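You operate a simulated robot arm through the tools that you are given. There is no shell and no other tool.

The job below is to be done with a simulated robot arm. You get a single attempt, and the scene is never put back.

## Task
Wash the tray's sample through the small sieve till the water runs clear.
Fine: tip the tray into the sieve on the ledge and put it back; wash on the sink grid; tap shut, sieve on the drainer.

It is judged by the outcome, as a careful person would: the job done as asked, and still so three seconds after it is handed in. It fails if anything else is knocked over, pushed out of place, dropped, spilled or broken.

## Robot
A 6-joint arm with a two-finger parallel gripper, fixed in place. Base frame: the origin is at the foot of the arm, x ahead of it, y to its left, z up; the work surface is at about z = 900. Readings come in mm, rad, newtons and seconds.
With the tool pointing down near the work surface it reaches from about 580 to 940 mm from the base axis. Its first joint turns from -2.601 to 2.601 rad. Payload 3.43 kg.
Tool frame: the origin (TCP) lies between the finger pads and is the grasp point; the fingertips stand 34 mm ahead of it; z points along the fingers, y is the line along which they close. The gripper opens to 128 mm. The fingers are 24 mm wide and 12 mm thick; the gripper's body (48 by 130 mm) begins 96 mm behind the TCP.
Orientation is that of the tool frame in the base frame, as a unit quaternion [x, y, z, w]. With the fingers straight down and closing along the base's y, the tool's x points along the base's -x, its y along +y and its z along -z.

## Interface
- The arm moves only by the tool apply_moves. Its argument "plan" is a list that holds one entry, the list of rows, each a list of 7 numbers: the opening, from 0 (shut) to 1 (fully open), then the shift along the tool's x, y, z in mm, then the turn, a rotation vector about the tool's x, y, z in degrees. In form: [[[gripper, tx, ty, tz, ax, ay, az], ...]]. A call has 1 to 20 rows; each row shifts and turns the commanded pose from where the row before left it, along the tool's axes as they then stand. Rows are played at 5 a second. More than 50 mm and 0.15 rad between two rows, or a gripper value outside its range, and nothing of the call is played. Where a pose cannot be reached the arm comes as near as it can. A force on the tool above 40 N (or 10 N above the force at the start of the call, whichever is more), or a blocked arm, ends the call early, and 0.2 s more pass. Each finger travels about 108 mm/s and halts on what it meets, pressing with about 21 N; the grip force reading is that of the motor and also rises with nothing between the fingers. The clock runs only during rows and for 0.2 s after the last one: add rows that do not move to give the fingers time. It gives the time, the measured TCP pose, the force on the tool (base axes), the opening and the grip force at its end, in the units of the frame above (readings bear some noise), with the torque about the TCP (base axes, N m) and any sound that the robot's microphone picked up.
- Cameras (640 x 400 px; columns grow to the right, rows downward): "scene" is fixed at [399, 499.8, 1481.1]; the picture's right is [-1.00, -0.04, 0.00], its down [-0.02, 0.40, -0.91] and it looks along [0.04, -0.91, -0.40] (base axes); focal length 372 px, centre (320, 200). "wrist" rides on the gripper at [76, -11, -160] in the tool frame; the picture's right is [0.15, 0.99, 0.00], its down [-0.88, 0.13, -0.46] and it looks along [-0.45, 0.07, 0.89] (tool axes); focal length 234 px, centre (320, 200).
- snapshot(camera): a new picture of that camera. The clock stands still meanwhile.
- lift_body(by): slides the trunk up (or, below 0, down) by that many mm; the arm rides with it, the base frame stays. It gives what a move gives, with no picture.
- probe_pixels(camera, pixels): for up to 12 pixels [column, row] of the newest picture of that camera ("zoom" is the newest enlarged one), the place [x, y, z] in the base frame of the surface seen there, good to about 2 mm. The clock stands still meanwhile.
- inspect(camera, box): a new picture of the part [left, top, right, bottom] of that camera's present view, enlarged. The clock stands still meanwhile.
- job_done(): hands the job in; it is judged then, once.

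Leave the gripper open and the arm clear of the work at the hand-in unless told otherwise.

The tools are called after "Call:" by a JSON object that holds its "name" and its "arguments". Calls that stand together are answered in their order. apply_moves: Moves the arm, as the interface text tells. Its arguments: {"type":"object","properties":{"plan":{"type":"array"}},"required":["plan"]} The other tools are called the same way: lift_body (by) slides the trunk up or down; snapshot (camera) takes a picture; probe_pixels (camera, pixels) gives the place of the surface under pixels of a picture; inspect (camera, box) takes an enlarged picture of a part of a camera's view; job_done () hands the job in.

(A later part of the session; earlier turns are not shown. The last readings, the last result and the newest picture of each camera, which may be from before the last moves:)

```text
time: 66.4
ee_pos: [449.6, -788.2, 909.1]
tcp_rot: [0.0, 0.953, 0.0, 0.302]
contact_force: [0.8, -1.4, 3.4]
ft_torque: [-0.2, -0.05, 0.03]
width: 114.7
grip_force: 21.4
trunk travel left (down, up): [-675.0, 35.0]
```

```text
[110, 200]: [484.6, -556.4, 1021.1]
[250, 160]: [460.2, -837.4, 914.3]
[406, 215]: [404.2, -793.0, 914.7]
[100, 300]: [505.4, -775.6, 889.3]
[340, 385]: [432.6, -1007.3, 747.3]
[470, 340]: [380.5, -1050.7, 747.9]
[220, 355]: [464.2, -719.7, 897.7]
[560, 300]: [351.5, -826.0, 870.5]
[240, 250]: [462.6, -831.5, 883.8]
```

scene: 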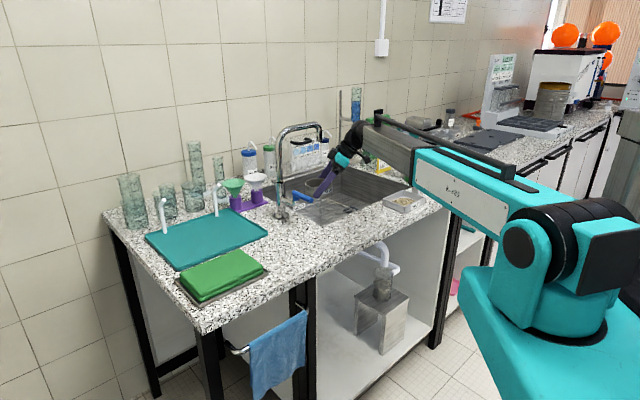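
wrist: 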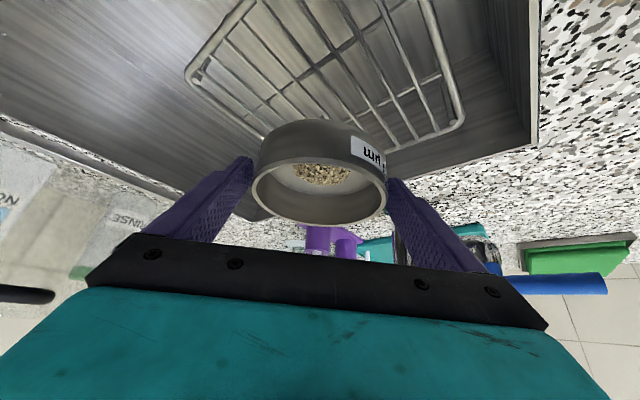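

Force rose to +3.4 N: it rests on the grid, centred at about (454.5,-789) below the spout. I open slowly.

Call:
{"name": "apply_moves", "arguments": {"plan": [[[0.9, 0, 0, 0, 0, 0, 0], [0.92, 0, 0, 0, 0, 0, 0], [0.95, 0, 0, 0, 0, 0, 0], [1, 0, 0, 0, 0, 0, 0], [1, 0, 0, 0, 0, 0, 0]]]}}

Call:
{"name": "inspect", "arguments": {"camera": "scene", "box": [290, 165, 370, 220]}}

Call:
{"name": "snapshot", "arguments": {"camera": "wrist"}}

```text
time: 67.6
ee_pos: [449.1, -788.7, 907.9]
tcp_rot: [0.0, 0.954, 0.001, 0.301]
contact_force: [-0.1, -0.1, 0.4]
ft_torque: [-0.01, 0.0, 0.01]
width: 128.2
grip_force: 0.1
trunk travel left (down, up): [-675.0, 35.0]
```

```text
7.27 times, centred on (330, 192) of scene
```

zoom: 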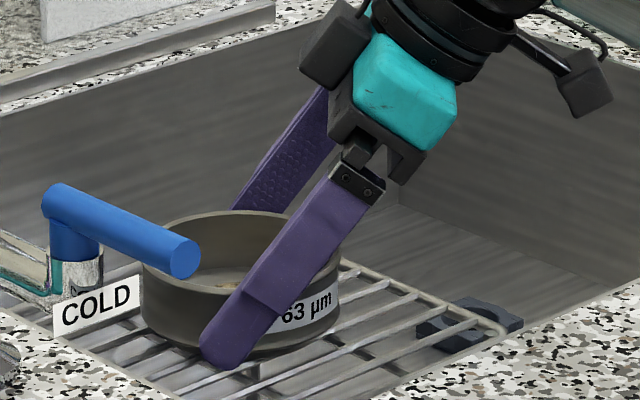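

```text
taken
```

wrist: 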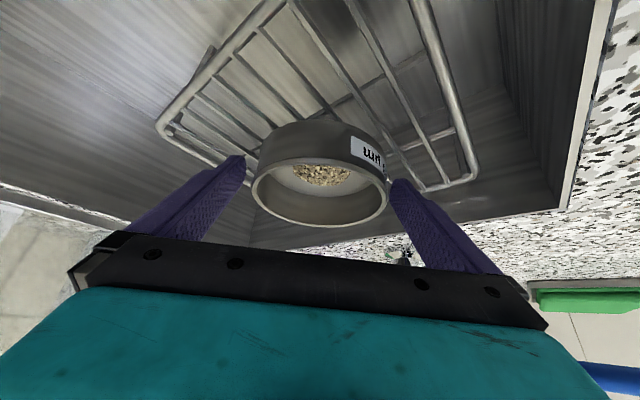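

The sieve stands free on the grid. I withdraw straight back along the tool axis 130 mm.

Call:
{"name": "apply_moves", "arguments": {"plan": [[[1, 0, 0, -15, 0, 0, 0], [1, 0, 0, -15, 0, 0, 0], [1, 0, 0, -25, 0, 0, 0], [1, 0, 0, -35, 0, 0, 0], [1, 0, 0, -40, 0, 0, 0], [1, 0, 0, 0, 0, 0, 0]]]}}

Call:
{"name": "snapshot", "arguments": {"camera": "wrist"}}

Call:
{"name": "inspect", "arguments": {"camera": "scene", "box": [270, 130, 370, 220]}}

```text
time: 69.0
ee_pos: [375.6, -789.5, 1015.1]
tcp_rot: [0.0, 0.953, 0.0, 0.301]
contact_force: [-0.6, 0.5, 0.6]
ft_torque: [0.02, -0.01, -0.04]
width: 128.0
grip_force: 0.1
trunk travel left (down, up): [-675.0, 35.0]
```

```text
taken
```

wrist: 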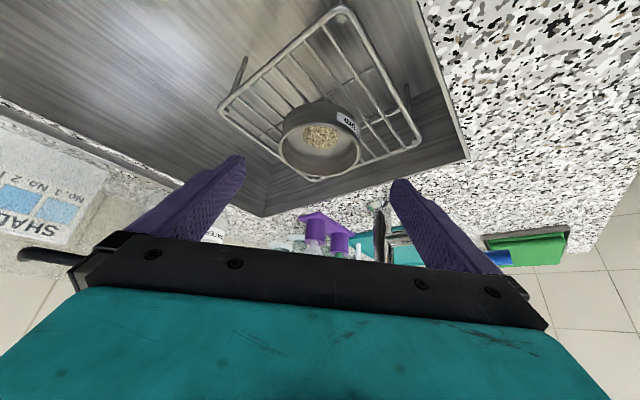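

```text
4.44 times, centred on (320, 175) of scene
```

zoom: 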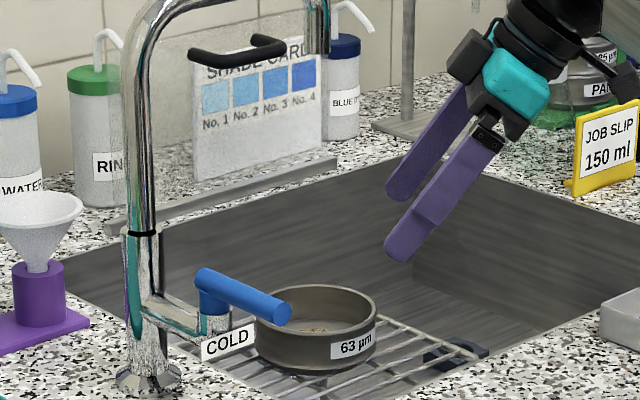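

The sieve is well placed. Now for the tap lever (hub ≈(528,-598), tip ≈(464,-552), z≈1018). I'll partly close the fingers, rise to z≈1090, go forward of the tap, and then over the lever to look at it from above.

Call:
{"name": "apply_moves", "arguments": {"plan": [[[0.7, -21.5, 0, -30.7, 0, 0, 0], [0.4, -21.5, 0, -30.7, 0, 0, 0], [0.35, 0, 44, 0, 0, 0, 0], [0.35, 0, 44, 0, 0, 0, 0], [0.35, 0, 44, 0, 0, 0, 0], [0.35, 0, 44, 0, 0, 0, 0], [0.35, 0, 44, 0, 0, 0, 0], [0.35, 0, 0, 0, 0, 0, 0]]]}}

Call:
{"name": "snapshot", "arguments": {"camera": "wrist"}}

Call:
{"name": "snapshot", "arguments": {"camera": "scene"}}

```text
time: 70.8
ee_pos: [374.6, -568.5, 1091.1]
tcp_rot: [0.0, 0.954, 0.002, 0.301]
contact_force: [0.6, 0.3, 0.0]
ft_torque: [-0.02, 0.04, 0.04]
width: 44.6
grip_force: 0.2
trunk travel left (down, up): [-675.0, 35.0]
```

```text
taken
```

wrist: 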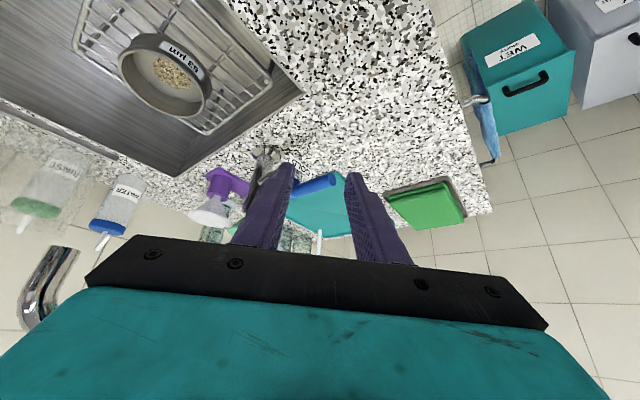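

```text
taken
```

scene: 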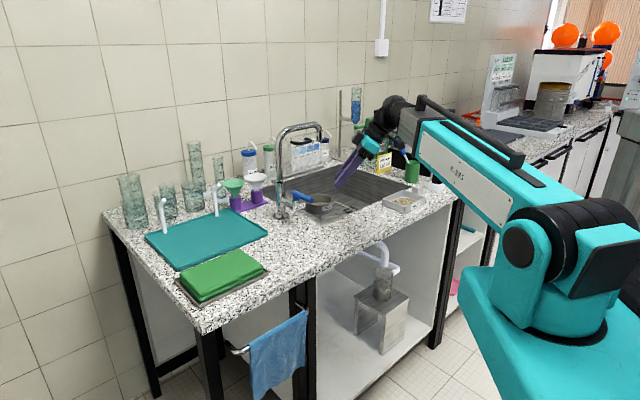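

The lever shows between the fingertips around (315,183). I zoom in to see its hub and probe it.

Call:
{"name": "inspect", "arguments": {"camera": "wrist", "box": [240, 130, 360, 210]}}

Call:
{"name": "inspect", "arguments": {"camera": "scene", "box": [270, 180, 330, 220]}}

Call:
{"name": "probe_pixels", "arguments": {"camera": "zoom", "pixels": [[310, 120], [310, 150], [350, 130], [400, 145], [440, 165], [450, 180], [270, 140], [275, 200], [330, 250], [400, 175], [160, 150], [200, 220]]}}

```text
5.00 times, centred on (300, 170) of wrist
```

zoom: 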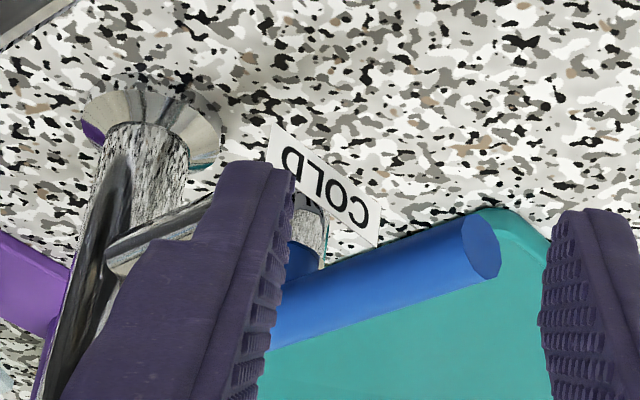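

```text
10.00 times, centred on (300, 200) of scene
```

zoom: 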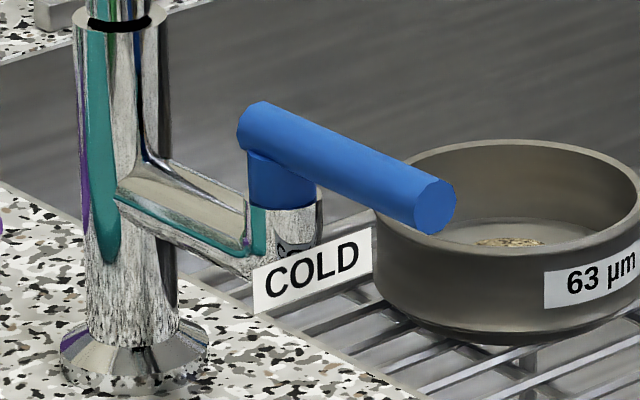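

```text
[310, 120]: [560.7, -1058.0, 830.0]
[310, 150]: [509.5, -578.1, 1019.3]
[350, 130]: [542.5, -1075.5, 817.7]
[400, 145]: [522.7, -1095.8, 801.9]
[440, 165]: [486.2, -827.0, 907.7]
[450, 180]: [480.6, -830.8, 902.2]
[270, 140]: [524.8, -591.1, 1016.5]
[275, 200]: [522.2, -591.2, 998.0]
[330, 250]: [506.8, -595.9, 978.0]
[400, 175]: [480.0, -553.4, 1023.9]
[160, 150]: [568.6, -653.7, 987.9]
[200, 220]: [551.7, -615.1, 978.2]
```

The lever is a level rod on a vertical stub at about (523,-598), pointing along az≈140° toward the front, tip near (466,-551), axis z≈1017. I'll straddle it: reduce lean to 20°, move over (476,-557), and turn the tool so the fingers stand either side.

Call:
{"name": "apply_moves", "arguments": {"plan": [[[0.35, 0, 0, 0, 0, 7.5, 0], [0.35, 0, 0, 0, 0, 7.5, 0], [0.35, -32.2, 3.8, 10.3, 0, 0, 0], [0.35, -32.2, 3.8, 10.3, 0, 0, 0], [0.35, -32.2, 3.8, 10.3, 0, 0, 0], [0.35, 0, 0, 0, 2.336, 0, 6.42], [0.35, 0, 0, 0, 2.336, 0, 6.42], [0.35, 0, 0, 0, 2.336, 0, 6.42], [0.35, 0, 0, 0, 2.336, 0, 6.42], [0.35, 0, 0, 0, 2.336, 0, 6.42], [0.35, 0, 0, 0, 2.336, 0, 6.42], [0.35, 0, 0, 0, 0, 0, 0]]]}}

Call:
{"name": "snapshot", "arguments": {"camera": "wrist"}}

Call:
{"name": "inspect", "arguments": {"camera": "scene", "box": [260, 130, 360, 215]}}

```text
time: 73.4
ee_pos: [476.0, -558.4, 1094.5]
tcp_rot: [0.345, 0.922, -0.06, 0.163]
contact_force: [1.1, -0.3, 0.5]
ft_torque: [0.01, -0.04, -0.01]
width: 44.6
grip_force: 0.1
trunk travel left (down, up): [-675.0, 35.0]
```

```text
taken
```

wrist: 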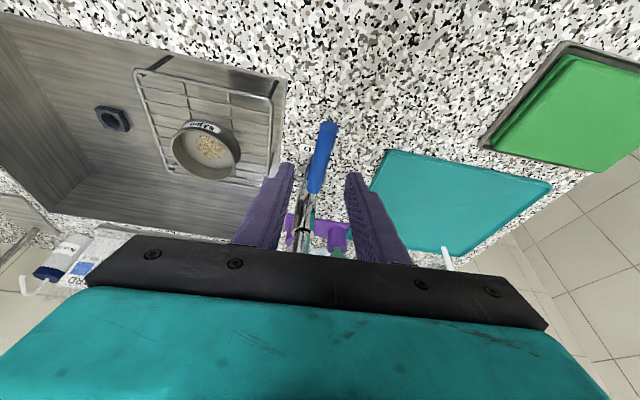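

```text
4.71 times, centred on (310, 172) of scene
```

zoom: 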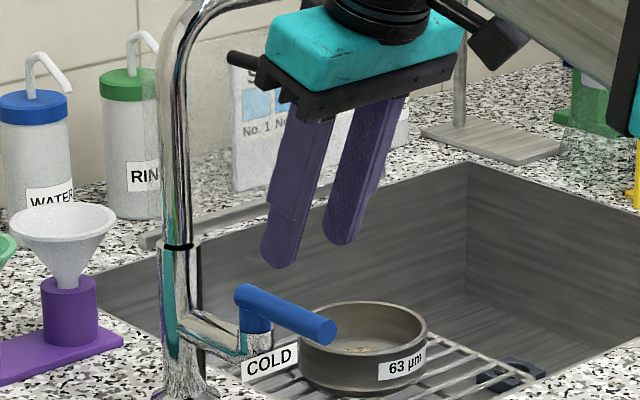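

The lever lies between the fingers' lines, tip at (330,125), hub near (311,192). I probe along it.

Call:
{"name": "inspect", "arguments": {"camera": "wrist", "box": [270, 110, 370, 210]}}

Call:
{"name": "probe_pixels", "arguments": {"camera": "wrist", "pixels": [[329, 130], [325, 145], [320, 160], [316, 175], [313, 188], [330, 122], [336, 125], [323, 125], [305, 200], [303, 215]]}}

```text
4.00 times, centred on (320, 160) of wrist
```

zoom: 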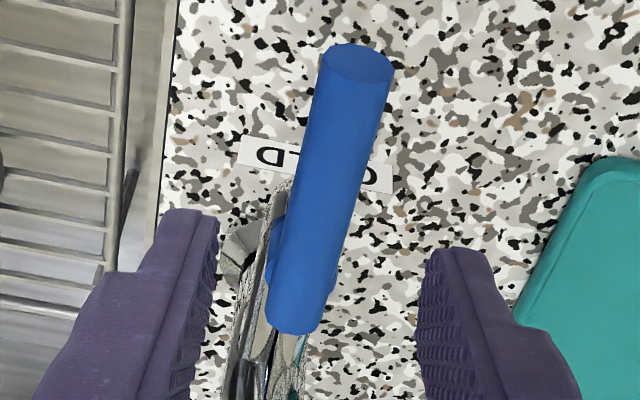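

```text
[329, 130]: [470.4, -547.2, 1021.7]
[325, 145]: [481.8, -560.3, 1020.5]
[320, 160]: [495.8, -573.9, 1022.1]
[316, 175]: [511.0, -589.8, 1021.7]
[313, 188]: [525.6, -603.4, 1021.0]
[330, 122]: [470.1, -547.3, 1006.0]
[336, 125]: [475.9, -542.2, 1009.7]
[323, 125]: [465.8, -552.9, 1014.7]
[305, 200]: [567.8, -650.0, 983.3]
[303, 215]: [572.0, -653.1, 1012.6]
```

The lever's axis runs exactly at az 135°, hub ≈(520,-597), top z≈1021.5, so centre z≈1013. I shift 4 mm, turn 4° to line up, and lower to TCP z≈1036 so the finger ends stand on either side without touching.

Call:
{"name": "apply_moves", "arguments": {"plan": [[[0.35, 0, 4, 0, 1.37, 0, 3.76], [0.35, 4.1, 0, 11.3, 0, 0, 0], [0.35, 4.1, 0, 11.3, 0, 0, 0], [0.35, 4.1, 0, 11.3, 0, 0, 0], [0.35, 4.1, 0, 11.3, 0, 0, 0], [0.35, 1.8, 0, 4.9, 0, 0, 0], [0.35, 1.8, 0, 4.9, 0, 0, 0], [0.35, 0, 0, 0, 0, 0, 0]]]}}

Call:
{"name": "inspect", "arguments": {"camera": "wrist", "box": [240, 110, 400, 250]}}

Call:
{"name": "inspect", "arguments": {"camera": "scene", "box": [260, 140, 360, 225]}}

```text
time: 75.2
ee_pos: [479.1, -554.8, 1035.9]
tcp_rot: [0.376, 0.91, -0.066, 0.161]
contact_force: [0.3, 0.2, -0.1]
ft_torque: [0.01, 0.0, 0.0]
width: 44.6
grip_force: 0.2
trunk travel left (down, up): [-675.0, 35.0]
```

```text
2.86 times, centred on (320, 180) of wrist
```

zoom: 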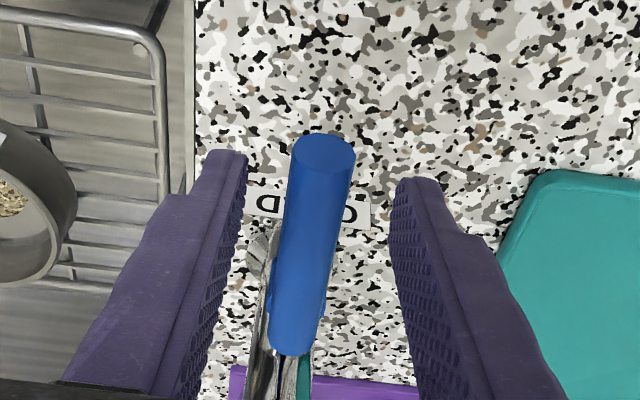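

```text
4.71 times, centred on (310, 182) of scene
```

zoom: 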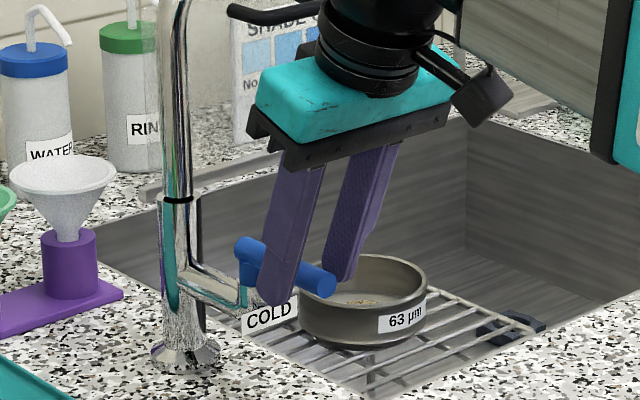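

Both fingers straddle the lever with slack. I try the opening direction a normal spindle has (counter-clockwise from above, toward the sink side): move 20 mm in −y tool in small steps and read force and sound.

Call:
{"name": "apply_moves", "arguments": {"plan": [[[0.35, 0, -4, 0, 0, 0, 0], [0.35, 0, -4, 0, 0, 0, 0], [0.35, 0, -4, 0, 0, 0, 0], [0.35, 0, -3, 0, 0, 0, 0], [0.35, 0, -3, 0, 0, 0, 0], [0.35, 0, 0, 0, 0, 0, 0]]]}}

Call:
{"name": "inspect", "arguments": {"camera": "wrist", "box": [240, 110, 400, 250]}}

```text
time: 76.6
ee_pos: [466.6, -566.4, 1036.3]
tcp_rot: [0.377, 0.91, -0.066, 0.16]
contact_force: [3.5, 6.3, -2.2]
ft_torque: [0.14, -0.03, 0.16]
width: 48.6
grip_force: 3.5
trunk travel left (down, up): [-675.0, 35.0]
```

```text
2.86 times, centred on (320, 180) of wrist
```

zoom: 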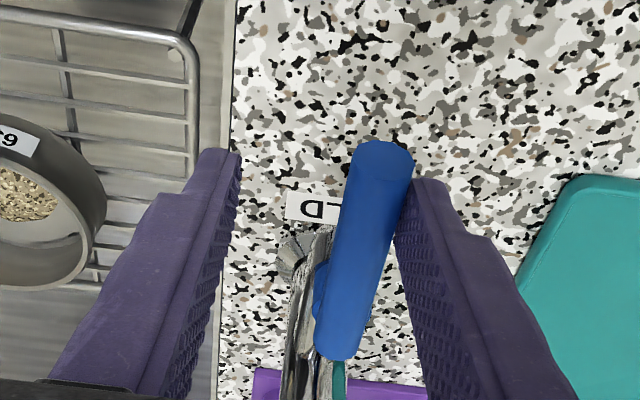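

The finger now bears on the lever with about 7 N. I push 8 mm further to see whether it turns.

Call:
{"name": "apply_moves", "arguments": {"plan": [[[0.35, 0, -2, 0, 0, 0, 0], [0.35, 0, -2, 0, 0, 0, 0], [0.35, 0, -2, 0, 0, 0, 0], [0.35, 0, -2, 0, 0, 0, 0], [0.35, 0, 0, 0, 0, 0, 0]]]}}

Call:
{"name": "inspect", "arguments": {"camera": "wrist", "box": [240, 110, 400, 250]}}

Call:
{"name": "inspect", "arguments": {"camera": "scene", "box": [260, 120, 360, 225]}}

```text
time: 77.8
ee_pos: [463.5, -569.3, 1035.8]
tcp_rot: [0.376, 0.91, -0.064, 0.161]
contact_force: [13.4, 19.9, -1.3]
ft_torque: [0.53, -0.17, 0.5]
width: 57.9
grip_force: 11.2
trunk travel left (down, up): [-675.0, 35.0]
```

```text
2.86 times, centred on (320, 180) of wrist
```

zoom: 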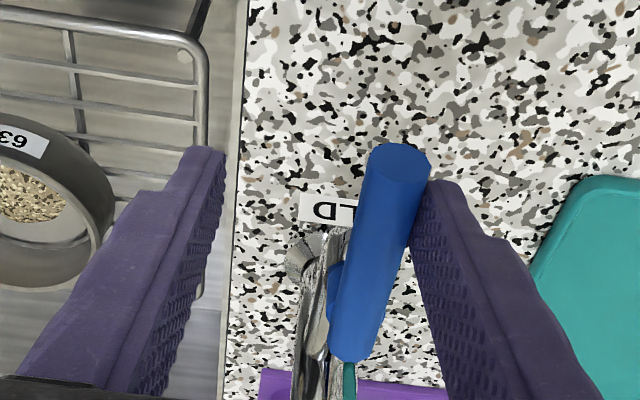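

```text
3.81 times, centred on (310, 172) of scene
```

zoom: 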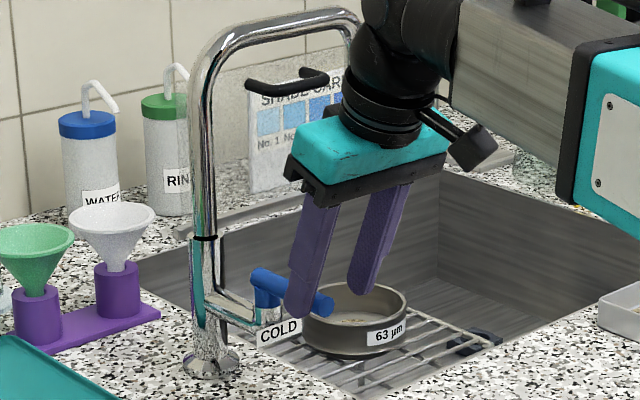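

24 N and the lever did not move: it's the closed stop on that side. I back off and push the other way (+y): 32 mm to reach contact, then small steps.

Call:
{"name": "apply_moves", "arguments": {"plan": [[[0.35, 0, 8, 0, 0, 0, 0], [0.35, 0, 8, 0, 0, 0, 0], [0.35, 0, 8, 0, 0, 0, 0], [0.35, 0, 5, 0, 0, 0, 0], [0.35, 0, 3, 0, 0, 0, 0], [0.35, 0, 2, 0, 0, 0, 0], [0.35, 0, 2, 0, 0, 0, 0], [0.35, 0, 0, 0, 0, 0, 0]]]}}

Call:
{"name": "inspect", "arguments": {"camera": "wrist", "box": [240, 110, 400, 250]}}

```text
time: 79.6
ee_pos: [486.1, -547.0, 1035.7]
tcp_rot: [0.377, 0.91, -0.066, 0.161]
contact_force: [-0.5, 0.6, -0.1]
ft_torque: [0.04, -0.01, 0.02]
width: 44.7
grip_force: 0.1
trunk travel left (down, up): [-675.0, 35.0]
```

```text
2.86 times, centred on (320, 180) of wrist
```

zoom: 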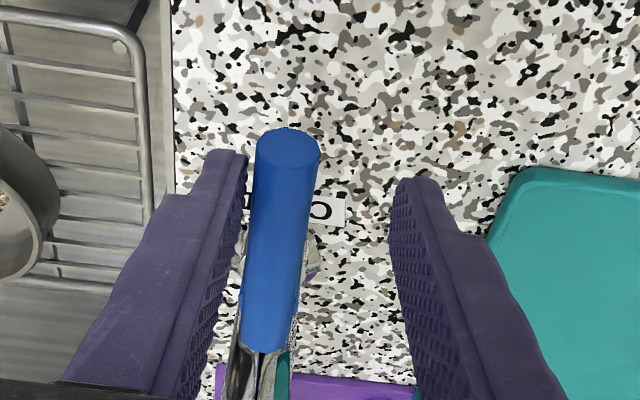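

The left finger is about to touch. I push 8 mm further in +y in 2 mm steps.

Call:
{"name": "apply_moves", "arguments": {"plan": [[[0.35, 0, 2, 0, 0, 0, 0], [0.35, 0, 2, 0, 0, 0, 0], [0.35, 0, 2, 0, 0, 0, 0], [0.35, 0, 2, 0, 0, 0, 0], [0.35, 0, 0, 0, 0, 0, 0]]]}}

Call:
{"name": "inspect", "arguments": {"camera": "wrist", "box": [240, 110, 400, 250]}}

Call:
{"name": "inspect", "arguments": {"camera": "scene", "box": [260, 120, 360, 225]}}

```text
time: 80.8
ee_pos: [492.3, -541.6, 1035.5]
tcp_rot: [0.376, 0.91, -0.065, 0.161]
contact_force: [-1.1, -0.2, 0.3]
ft_torque: [0.0, 0.01, 0.02]
width: 44.7
grip_force: 0.1
trunk travel left (down, up): [-675.0, 35.0]
```

```text
2.86 times, centred on (320, 180) of wrist
```

zoom: 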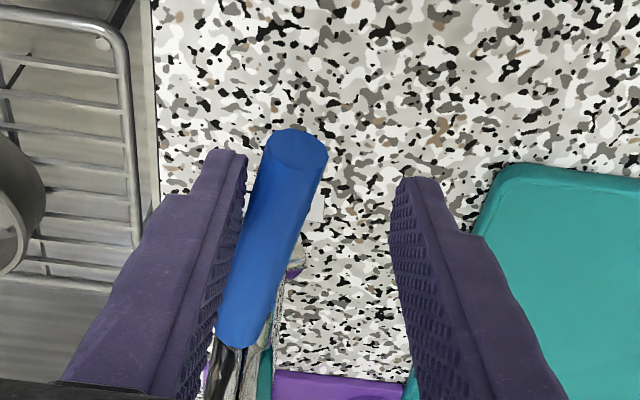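

```text
3.81 times, centred on (310, 172) of scene
```

zoom: 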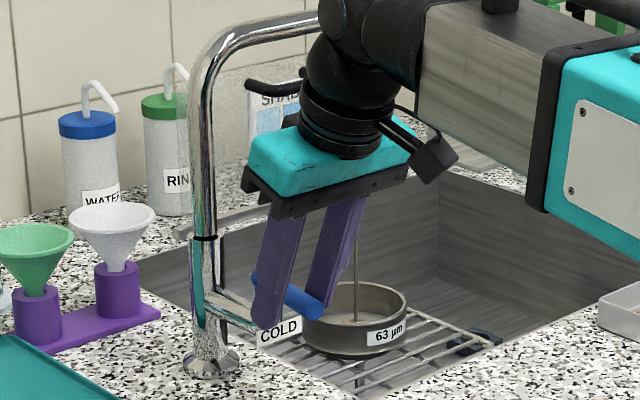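

The lever turned freely and a thin stream now falls into the sieve. I look closely at the stream, sieve and the trap below.

Call:
{"name": "inspect", "arguments": {"camera": "scene", "box": [320, 165, 380, 220]}}

Call:
{"name": "inspect", "arguments": {"camera": "scene", "box": [355, 235, 425, 300]}}

```text
7.27 times, centred on (350, 192) of scene
```

zoom: 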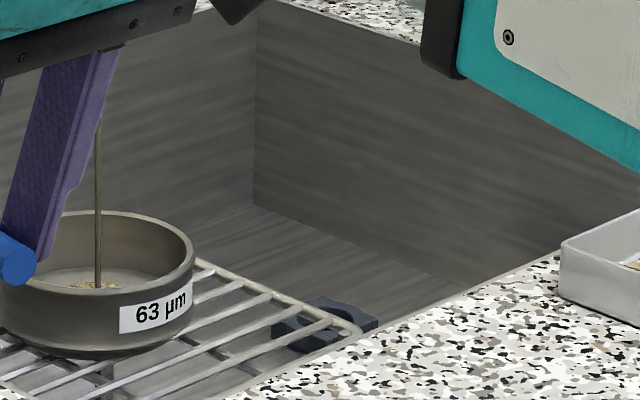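

```text
6.15 times, centred on (390, 268) of scene
```

zoom: 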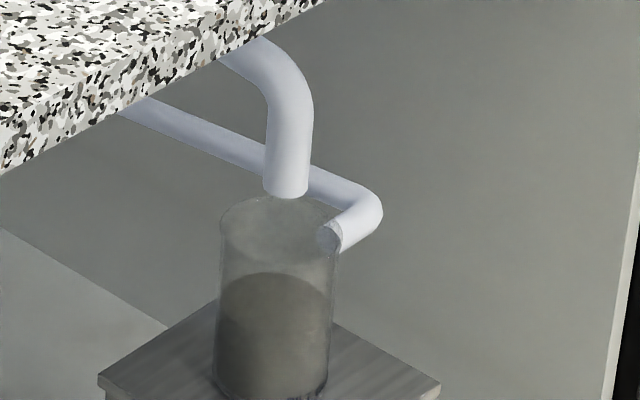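

Water falls onto the heap. I let it run 4 s at this small flow and look at sieve level and trap again.

Call:
{"name": "apply_moves", "arguments": {"plan": [[[0.35, 0, 0, 0, 0, 0, 0], [0.35, 0, 0, 0, 0, 0, 0], [0.35, 0, 0, 0, 0, 0, 0], [0.35, 0, 0, 0, 0, 0, 0], [0.35, 0, 0, 0, 0, 0, 0], [0.35, 0, 0, 0, 0, 0, 0], [0.35, 0, 0, 0, 0, 0, 0], [0.35, 0, 0, 0, 0, 0, 0], [0.35, 0, 0, 0, 0, 0, 0], [0.35, 0, 0, 0, 0, 0, 0], [0.35, 0, 0, 0, 0, 0, 0], [0.35, 0, 0, 0, 0, 0, 0], [0.35, 0, 0, 0, 0, 0, 0], [0.35, 0, 0, 0, 0, 0, 0], [0.35, 0, 0, 0, 0, 0, 0], [0.35, 0, 0, 0, 0, 0, 0], [0.35, 0, 0, 0, 0, 0, 0], [0.35, 0, 0, 0, 0, 0, 0], [0.35, 0, 0, 0, 0, 0, 0], [0.35, 0, 0, 0, 0, 0, 0]]]}}

Call:
{"name": "inspect", "arguments": {"camera": "scene", "box": [320, 165, 380, 220]}}

Call:
{"name": "inspect", "arguments": {"camera": "scene", "box": [355, 235, 425, 300]}}

Call:
{"name": "snapshot", "arguments": {"camera": "wrist"}}

```text
time: 85.0
ee_pos: [491.1, -542.2, 1036.1]
tcp_rot: [0.377, 0.91, -0.066, 0.161]
contact_force: [-0.5, -0.1, -0.5]
ft_torque: [-0.02, 0.0, -0.02]
width: 44.8
grip_force: 0.0
trunk travel left (down, up): [-675.0, 35.0]
```

```text
7.27 times, centred on (350, 192) of scene
```

zoom: 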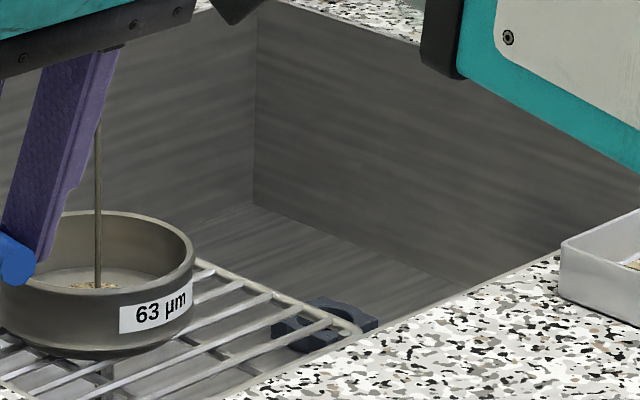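

```text
6.15 times, centred on (390, 268) of scene
```

zoom: 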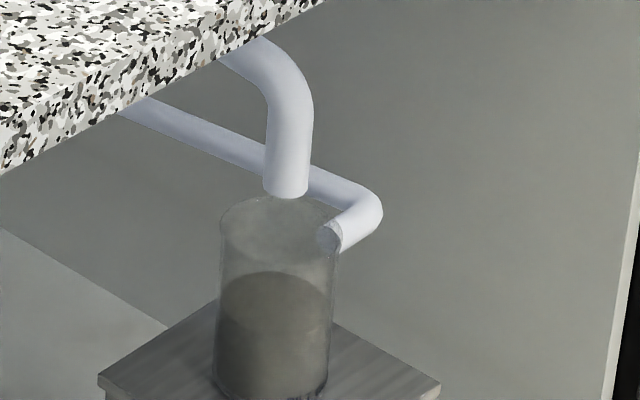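

```text
taken
```

wrist: 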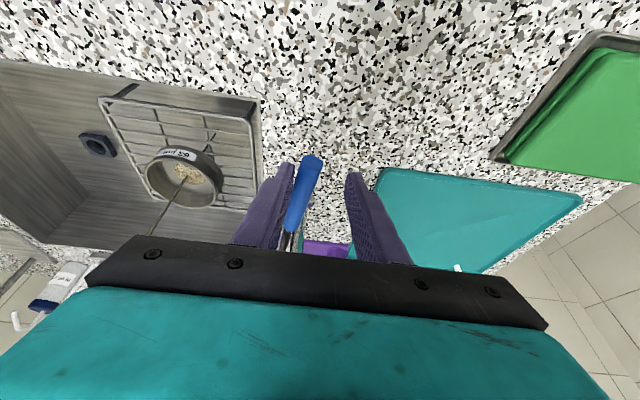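

The sieve doesn't pool and the trap water is going brown. The flow is tiny, so I open a bit more: 8 mm further on the lever.

Call:
{"name": "apply_moves", "arguments": {"plan": [[[0.35, 0, 2, 0, 0, 0, 0], [0.35, 0, 2, 0, 0, 0, 0], [0.35, 0, 2, 0, 0, 0, 0], [0.35, 0, 2, 0, 0, 0, 0], [0.35, 0, 0, 0, 0, 0, 0], [0.35, 0, 0, 0, 0, 0, 0], [0.35, 0, 0, 0, 0, 0, 0]]]}}

Call:
{"name": "inspect", "arguments": {"camera": "scene", "box": [310, 155, 370, 220]}}

Call:
{"name": "inspect", "arguments": {"camera": "scene", "box": [355, 235, 425, 300]}}

Call:
{"name": "inspect", "arguments": {"camera": "wrist", "box": [90, 100, 370, 260]}}

```text
time: 86.6
ee_pos: [497.1, -537.2, 1035.8]
tcp_rot: [0.377, 0.91, -0.065, 0.16]
contact_force: [-1.0, 0.2, 0.7]
ft_torque: [-0.03, 0.0, 0.0]
width: 44.7
grip_force: 0.1
trunk travel left (down, up): [-675.0, 35.0]
```

```text
6.15 times, centred on (340, 188) of scene
```

zoom: 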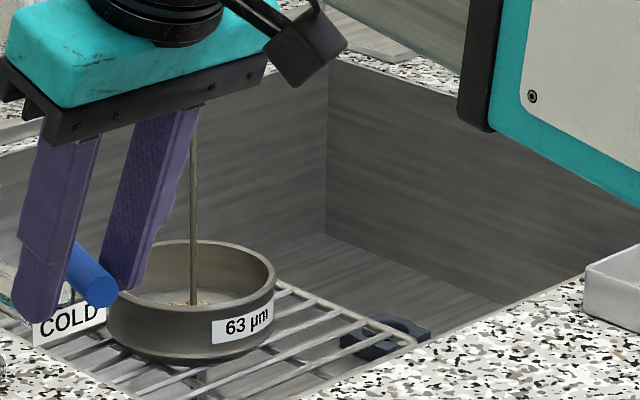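

```text
6.15 times, centred on (390, 268) of scene
```

zoom: 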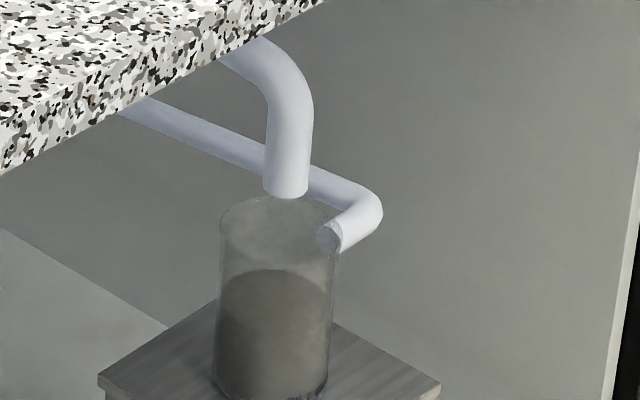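

```text
2.29 times, centred on (230, 180) of wrist
```

zoom: 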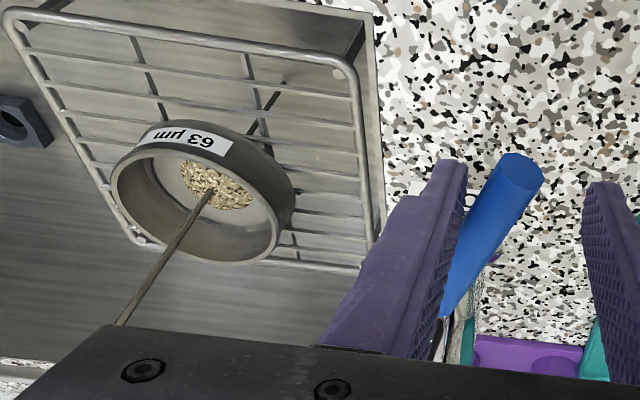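

The stream thickened slightly, still draining freely with no pooling. I open a little further (to roughly 23°), turning the tool along with the lever.

Call:
{"name": "apply_moves", "arguments": {"plan": [[[0.35, -1.97, 2.8, 0.72, 1.97, 0, 5.4], [0.35, -1.97, 2.8, 0.72, 1.97, 0, 5.4], [0.35, -1.97, 2.8, 0.72, 1.97, 0, 5.4], [0.35, -1.97, 2.8, 0.72, 1.97, 0, 5.4], [0.35, 0, 0, 0, 0, 0, 0], [0.35, 0, 0, 0, 0, 0, 0]]]}}

Call:
{"name": "inspect", "arguments": {"camera": "scene", "box": [290, 120, 370, 220]}}

Call:
{"name": "inspect", "arguments": {"camera": "wrist", "box": [60, 100, 400, 260]}}

```text
time: 88.0
ee_pos: [511.9, -536.9, 1036.3]
tcp_rot: [0.551, 0.816, -0.096, 0.145]
contact_force: [0.0, 0.2, 0.5]
ft_torque: [0.0, 0.03, -0.01]
width: 44.9
grip_force: 0.1
trunk travel left (down, up): [-675.0, 35.0]
```

```text
4.00 times, centred on (330, 170) of scene
```

zoom: 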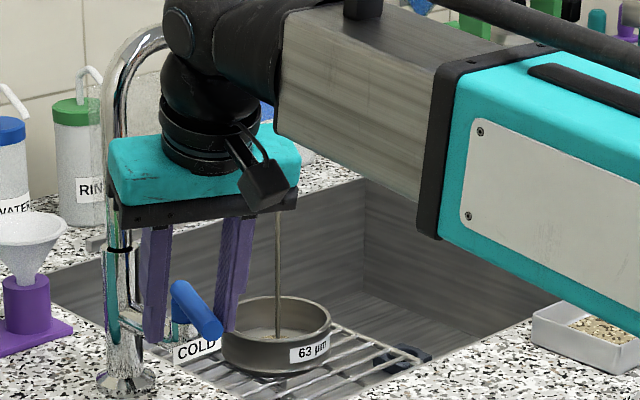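

```text
1.88 times, centred on (230, 180) of wrist
```

zoom: 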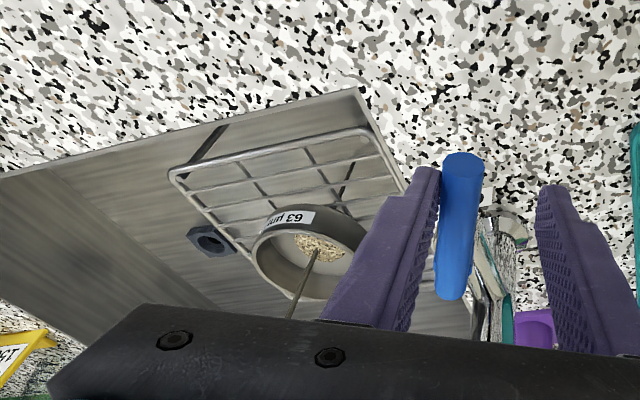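

The stream is fuller and lands in the middle of the sieve. I let it run 4 s and check the sieve and trap.

Call:
{"name": "apply_moves", "arguments": {"plan": [[[0.35, 0, 0, 0, 0, 0, 0], [0.35, 0, 0, 0, 0, 0, 0], [0.35, 0, 0, 0, 0, 0, 0], [0.35, 0, 0, 0, 0, 0, 0], [0.35, 0, 0, 0, 0, 0, 0], [0.35, 0, 0, 0, 0, 0, 0], [0.35, 0, 0, 0, 0, 0, 0], [0.35, 0, 0, 0, 0, 0, 0], [0.35, 0, 0, 0, 0, 0, 0], [0.35, 0, 0, 0, 0, 0, 0], [0.35, 0, 0, 0, 0, 0, 0], [0.35, 0, 0, 0, 0, 0, 0], [0.35, 0, 0, 0, 0, 0, 0], [0.35, 0, 0, 0, 0, 0, 0], [0.35, 0, 0, 0, 0, 0, 0], [0.35, 0, 0, 0, 0, 0, 0], [0.35, 0, 0, 0, 0, 0, 0], [0.35, 0, 0, 0, 0, 0, 0], [0.35, 0, 0, 0, 0, 0, 0], [0.35, 0, 0, 0, 0, 0, 0]]]}}

Call:
{"name": "inspect", "arguments": {"camera": "scene", "box": [320, 170, 370, 220]}}

Call:
{"name": "inspect", "arguments": {"camera": "scene", "box": [355, 235, 425, 300]}}

```text
time: 92.2
ee_pos: [512.0, -536.7, 1035.8]
tcp_rot: [0.551, 0.816, -0.096, 0.145]
contact_force: [0.4, 0.0, -0.1]
ft_torque: [0.0, 0.0, 0.0]
width: 44.9
grip_force: 0.0
trunk travel left (down, up): [-675.0, 35.0]
```

```text
8.00 times, centred on (345, 195) of scene
```

zoom: 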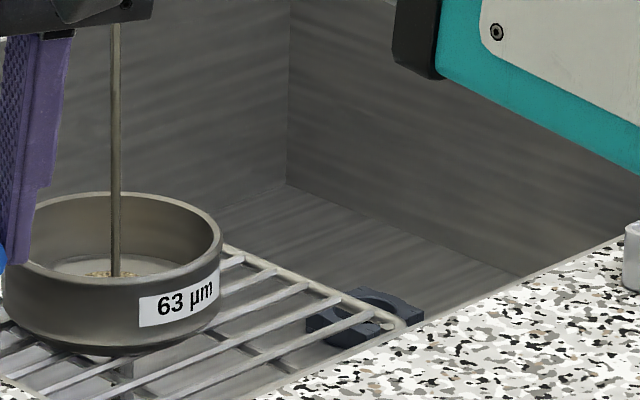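

```text
6.15 times, centred on (390, 268) of scene
```

zoom: 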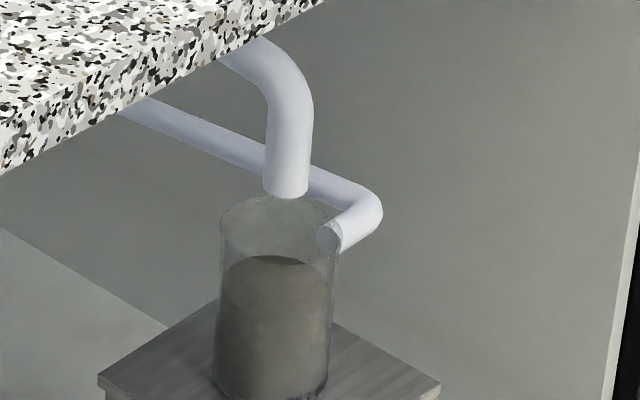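

No pooling or splashing; the trap fills with murky water. I keep it running, 8 s more, then look again.

Call:
{"name": "apply_moves", "arguments": {"plan": [[[0.35, 0, 0, 0, 0, 0, 0], [0.35, 0, 0, 0, 0, 0, 0], [0.35, 0, 0, 0, 0, 0, 0], [0.35, 0, 0, 0, 0, 0, 0], [0.35, 0, 0, 0, 0, 0, 0], [0.35, 0, 0, 0, 0, 0, 0], [0.35, 0, 0, 0, 0, 0, 0], [0.35, 0, 0, 0, 0, 0, 0], [0.35, 0, 0, 0, 0, 0, 0], [0.35, 0, 0, 0, 0, 0, 0], [0.35, 0, 0, 0, 0, 0, 0], [0.35, 0, 0, 0, 0, 0, 0], [0.35, 0, 0, 0, 0, 0, 0], [0.35, 0, 0, 0, 0, 0, 0], [0.35, 0, 0, 0, 0, 0, 0], [0.35, 0, 0, 0, 0, 0, 0], [0.35, 0, 0, 0, 0, 0, 0], [0.35, 0, 0, 0, 0, 0, 0], [0.35, 0, 0, 0, 0, 0, 0], [0.35, 0, 0, 0, 0, 0, 0]]]}}

Call:
{"name": "apply_moves", "arguments": {"plan": [[[0.35, 0, 0, 0, 0, 0, 0], [0.35, 0, 0, 0, 0, 0, 0], [0.35, 0, 0, 0, 0, 0, 0], [0.35, 0, 0, 0, 0, 0, 0], [0.35, 0, 0, 0, 0, 0, 0], [0.35, 0, 0, 0, 0, 0, 0], [0.35, 0, 0, 0, 0, 0, 0], [0.35, 0, 0, 0, 0, 0, 0], [0.35, 0, 0, 0, 0, 0, 0], [0.35, 0, 0, 0, 0, 0, 0], [0.35, 0, 0, 0, 0, 0, 0], [0.35, 0, 0, 0, 0, 0, 0], [0.35, 0, 0, 0, 0, 0, 0], [0.35, 0, 0, 0, 0, 0, 0], [0.35, 0, 0, 0, 0, 0, 0], [0.35, 0, 0, 0, 0, 0, 0], [0.35, 0, 0, 0, 0, 0, 0], [0.35, 0, 0, 0, 0, 0, 0], [0.35, 0, 0, 0, 0, 0, 0], [0.35, 0, 0, 0, 0, 0, 0]]]}}

Call:
{"name": "inspect", "arguments": {"camera": "scene", "box": [320, 170, 370, 220]}}

Call:
{"name": "inspect", "arguments": {"camera": "scene", "box": [355, 235, 425, 300]}}

Call:
{"name": "inspect", "arguments": {"camera": "wrist", "box": [160, 180, 300, 260]}}

```text
time: 96.4
ee_pos: [511.4, -536.7, 1036.1]
tcp_rot: [0.551, 0.816, -0.096, 0.145]
contact_force: [0.1, 0.3, 0.5]
ft_torque: [-0.01, -0.01, 0.0]
width: 45.2
grip_force: 0.2
trunk travel left (down, up): [-675.0, 35.0]
```

```text
time: 100.6
ee_pos: [511.1, -537.6, 1036.1]
tcp_rot: [0.551, 0.816, -0.096, 0.145]
contact_force: [0.8, 0.0, 0.3]
ft_torque: [0.0, 0.01, 0.02]
width: 45.1
grip_force: 0.0
trunk travel left (down, up): [-675.0, 35.0]
```

```text
8.00 times, centred on (345, 195) of scene
```

zoom: 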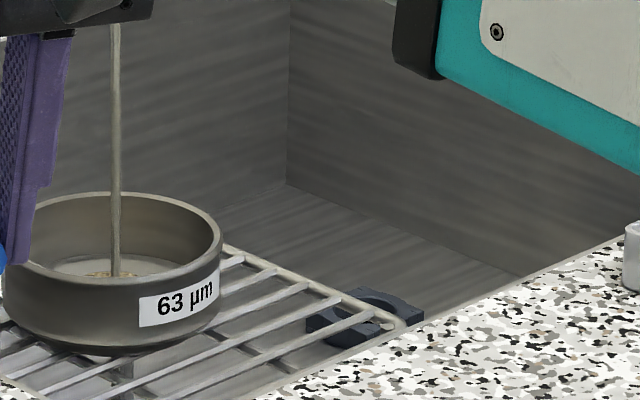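

```text
6.15 times, centred on (390, 268) of scene
```

zoom: 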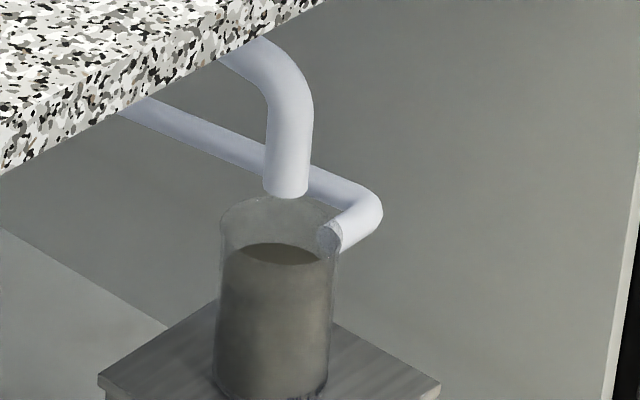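

```text
4.57 times, centred on (230, 220) of wrist
```

zoom: 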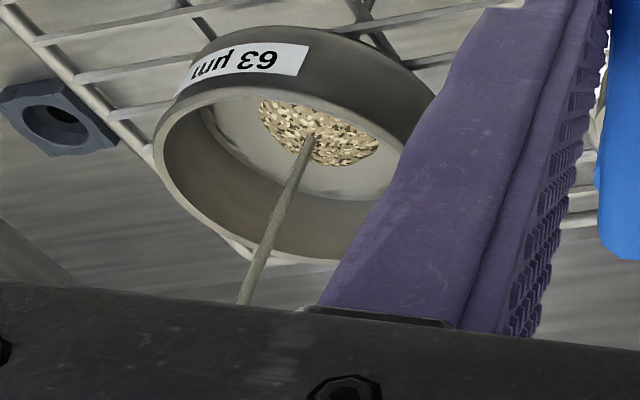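

The stream's tint has lightened from brown to grey-beige and the heap looks cleaner, but the trap is still murky. I run another 8 s.

Call:
{"name": "apply_moves", "arguments": {"plan": [[[0.35, 0, 0, 0, 0, 0, 0], [0.35, 0, 0, 0, 0, 0, 0], [0.35, 0, 0, 0, 0, 0, 0], [0.35, 0, 0, 0, 0, 0, 0], [0.35, 0, 0, 0, 0, 0, 0], [0.35, 0, 0, 0, 0, 0, 0], [0.35, 0, 0, 0, 0, 0, 0], [0.35, 0, 0, 0, 0, 0, 0], [0.35, 0, 0, 0, 0, 0, 0], [0.35, 0, 0, 0, 0, 0, 0], [0.35, 0, 0, 0, 0, 0, 0], [0.35, 0, 0, 0, 0, 0, 0], [0.35, 0, 0, 0, 0, 0, 0], [0.35, 0, 0, 0, 0, 0, 0], [0.35, 0, 0, 0, 0, 0, 0], [0.35, 0, 0, 0, 0, 0, 0], [0.35, 0, 0, 0, 0, 0, 0], [0.35, 0, 0, 0, 0, 0, 0], [0.35, 0, 0, 0, 0, 0, 0], [0.35, 0, 0, 0, 0, 0, 0]]]}}

Call:
{"name": "apply_moves", "arguments": {"plan": [[[0.35, 0, 0, 0, 0, 0, 0], [0.35, 0, 0, 0, 0, 0, 0], [0.35, 0, 0, 0, 0, 0, 0], [0.35, 0, 0, 0, 0, 0, 0], [0.35, 0, 0, 0, 0, 0, 0], [0.35, 0, 0, 0, 0, 0, 0], [0.35, 0, 0, 0, 0, 0, 0], [0.35, 0, 0, 0, 0, 0, 0], [0.35, 0, 0, 0, 0, 0, 0], [0.35, 0, 0, 0, 0, 0, 0], [0.35, 0, 0, 0, 0, 0, 0], [0.35, 0, 0, 0, 0, 0, 0], [0.35, 0, 0, 0, 0, 0, 0], [0.35, 0, 0, 0, 0, 0, 0], [0.35, 0, 0, 0, 0, 0, 0], [0.35, 0, 0, 0, 0, 0, 0], [0.35, 0, 0, 0, 0, 0, 0], [0.35, 0, 0, 0, 0, 0, 0], [0.35, 0, 0, 0, 0, 0, 0], [0.35, 0, 0, 0, 0, 0, 0]]]}}

Call:
{"name": "inspect", "arguments": {"camera": "scene", "box": [320, 170, 370, 220]}}

Call:
{"name": "inspect", "arguments": {"camera": "scene", "box": [355, 235, 425, 300]}}

Call:
{"name": "inspect", "arguments": {"camera": "wrist", "box": [160, 180, 300, 260]}}

```text
time: 104.8
ee_pos: [511.8, -536.2, 1035.3]
tcp_rot: [0.551, 0.817, -0.096, 0.144]
contact_force: [-0.1, 0.0, 0.6]
ft_torque: [0.03, 0.04, -0.01]
width: 44.8
grip_force: 0.1
trunk travel left (down, up): [-675.0, 35.0]
```

```text
time: 109.0
ee_pos: [512.2, -537.2, 1034.6]
tcp_rot: [0.55, 0.817, -0.096, 0.144]
contact_force: [0.1, 0.2, 0.7]
ft_torque: [0.01, 0.02, -0.02]
width: 44.8
grip_force: 0.1
trunk travel left (down, up): [-675.0, 35.0]
```

```text
8.00 times, centred on (345, 195) of scene
```

zoom: 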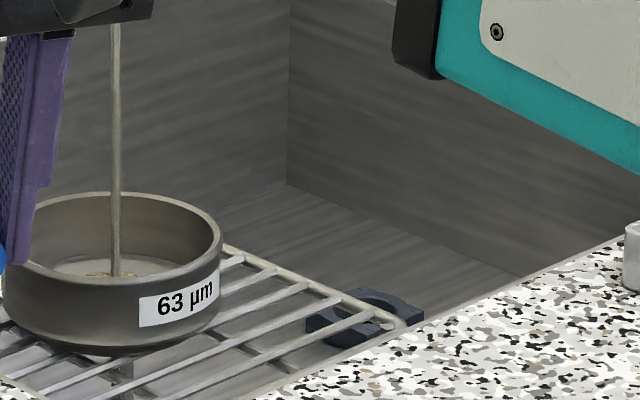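

```text
6.15 times, centred on (390, 268) of scene
```

zoom: 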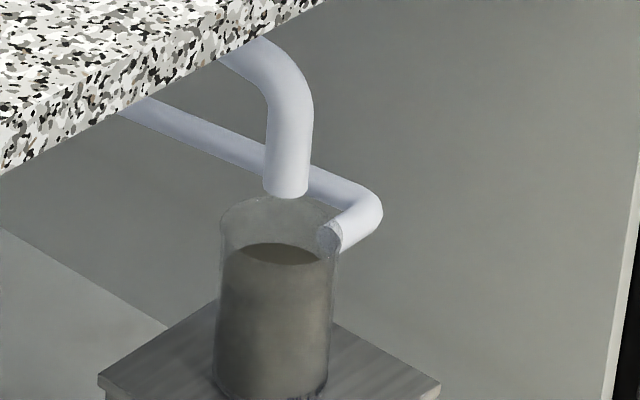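

```text
4.57 times, centred on (230, 220) of wrist
```

zoom: 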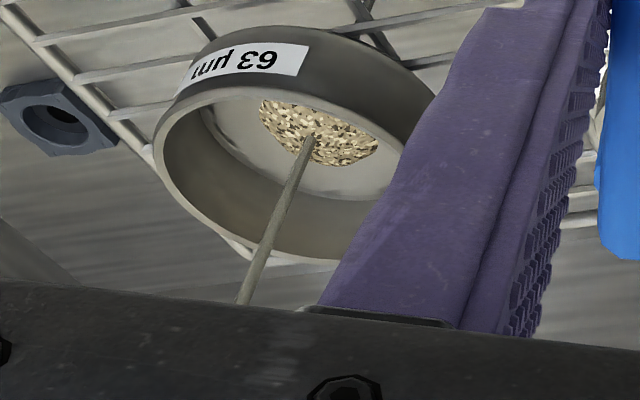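

The trap has reached its overflow level and is still murky; no pooling in the sieve. I open the tap somewhat more (to ~35°) to speed the wash, watching for splashing.

Call:
{"name": "apply_moves", "arguments": {"plan": [[[0.35, -1.8, 5.4, 0.66, 2.05, 0, 5.64], [0.35, -1.8, 5.4, 0.66, 2.05, 0, 5.64], [0.35, 0, 0, 0, 0, 0, 0], [0.35, 0, 0, 0, 0, 0, 0], [0.35, 0, 0, 0, 0, 0, 0], [0.35, 0, 0, 0, 0, 0, 0]]]}}

Call:
{"name": "inspect", "arguments": {"camera": "scene", "box": [310, 160, 370, 220]}}

Call:
{"name": "inspect", "arguments": {"camera": "wrist", "box": [120, 120, 400, 260]}}

```text
time: 110.4
ee_pos: [522.7, -536.8, 1034.1]
tcp_rot: [0.633, 0.755, -0.111, 0.134]
contact_force: [0.0, 0.3, -0.3]
ft_torque: [0.04, -0.02, -0.04]
width: 45.0
grip_force: 0.1
trunk travel left (down, up): [-675.0, 35.0]
```

```text
6.67 times, centred on (340, 190) of scene
```

zoom: 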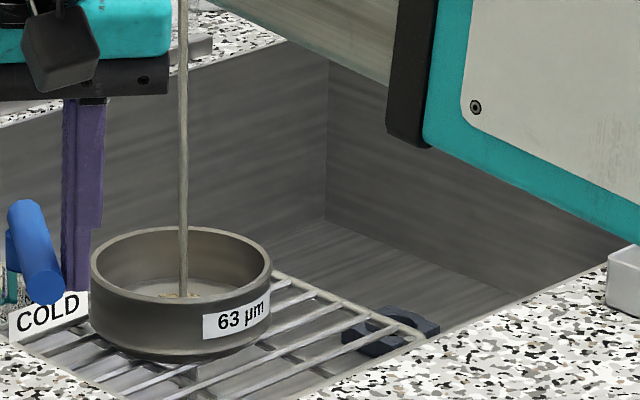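

```text
2.29 times, centred on (260, 190) of wrist
```

zoom: 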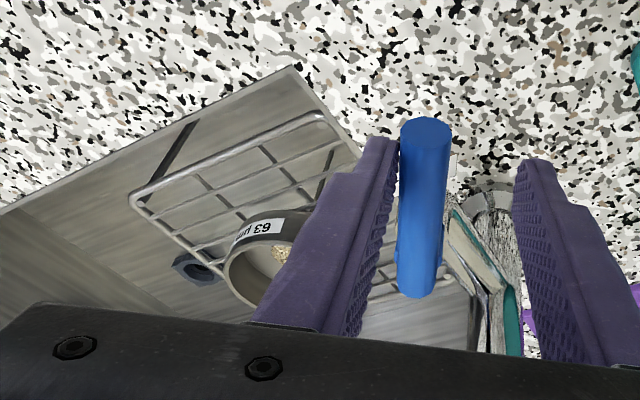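

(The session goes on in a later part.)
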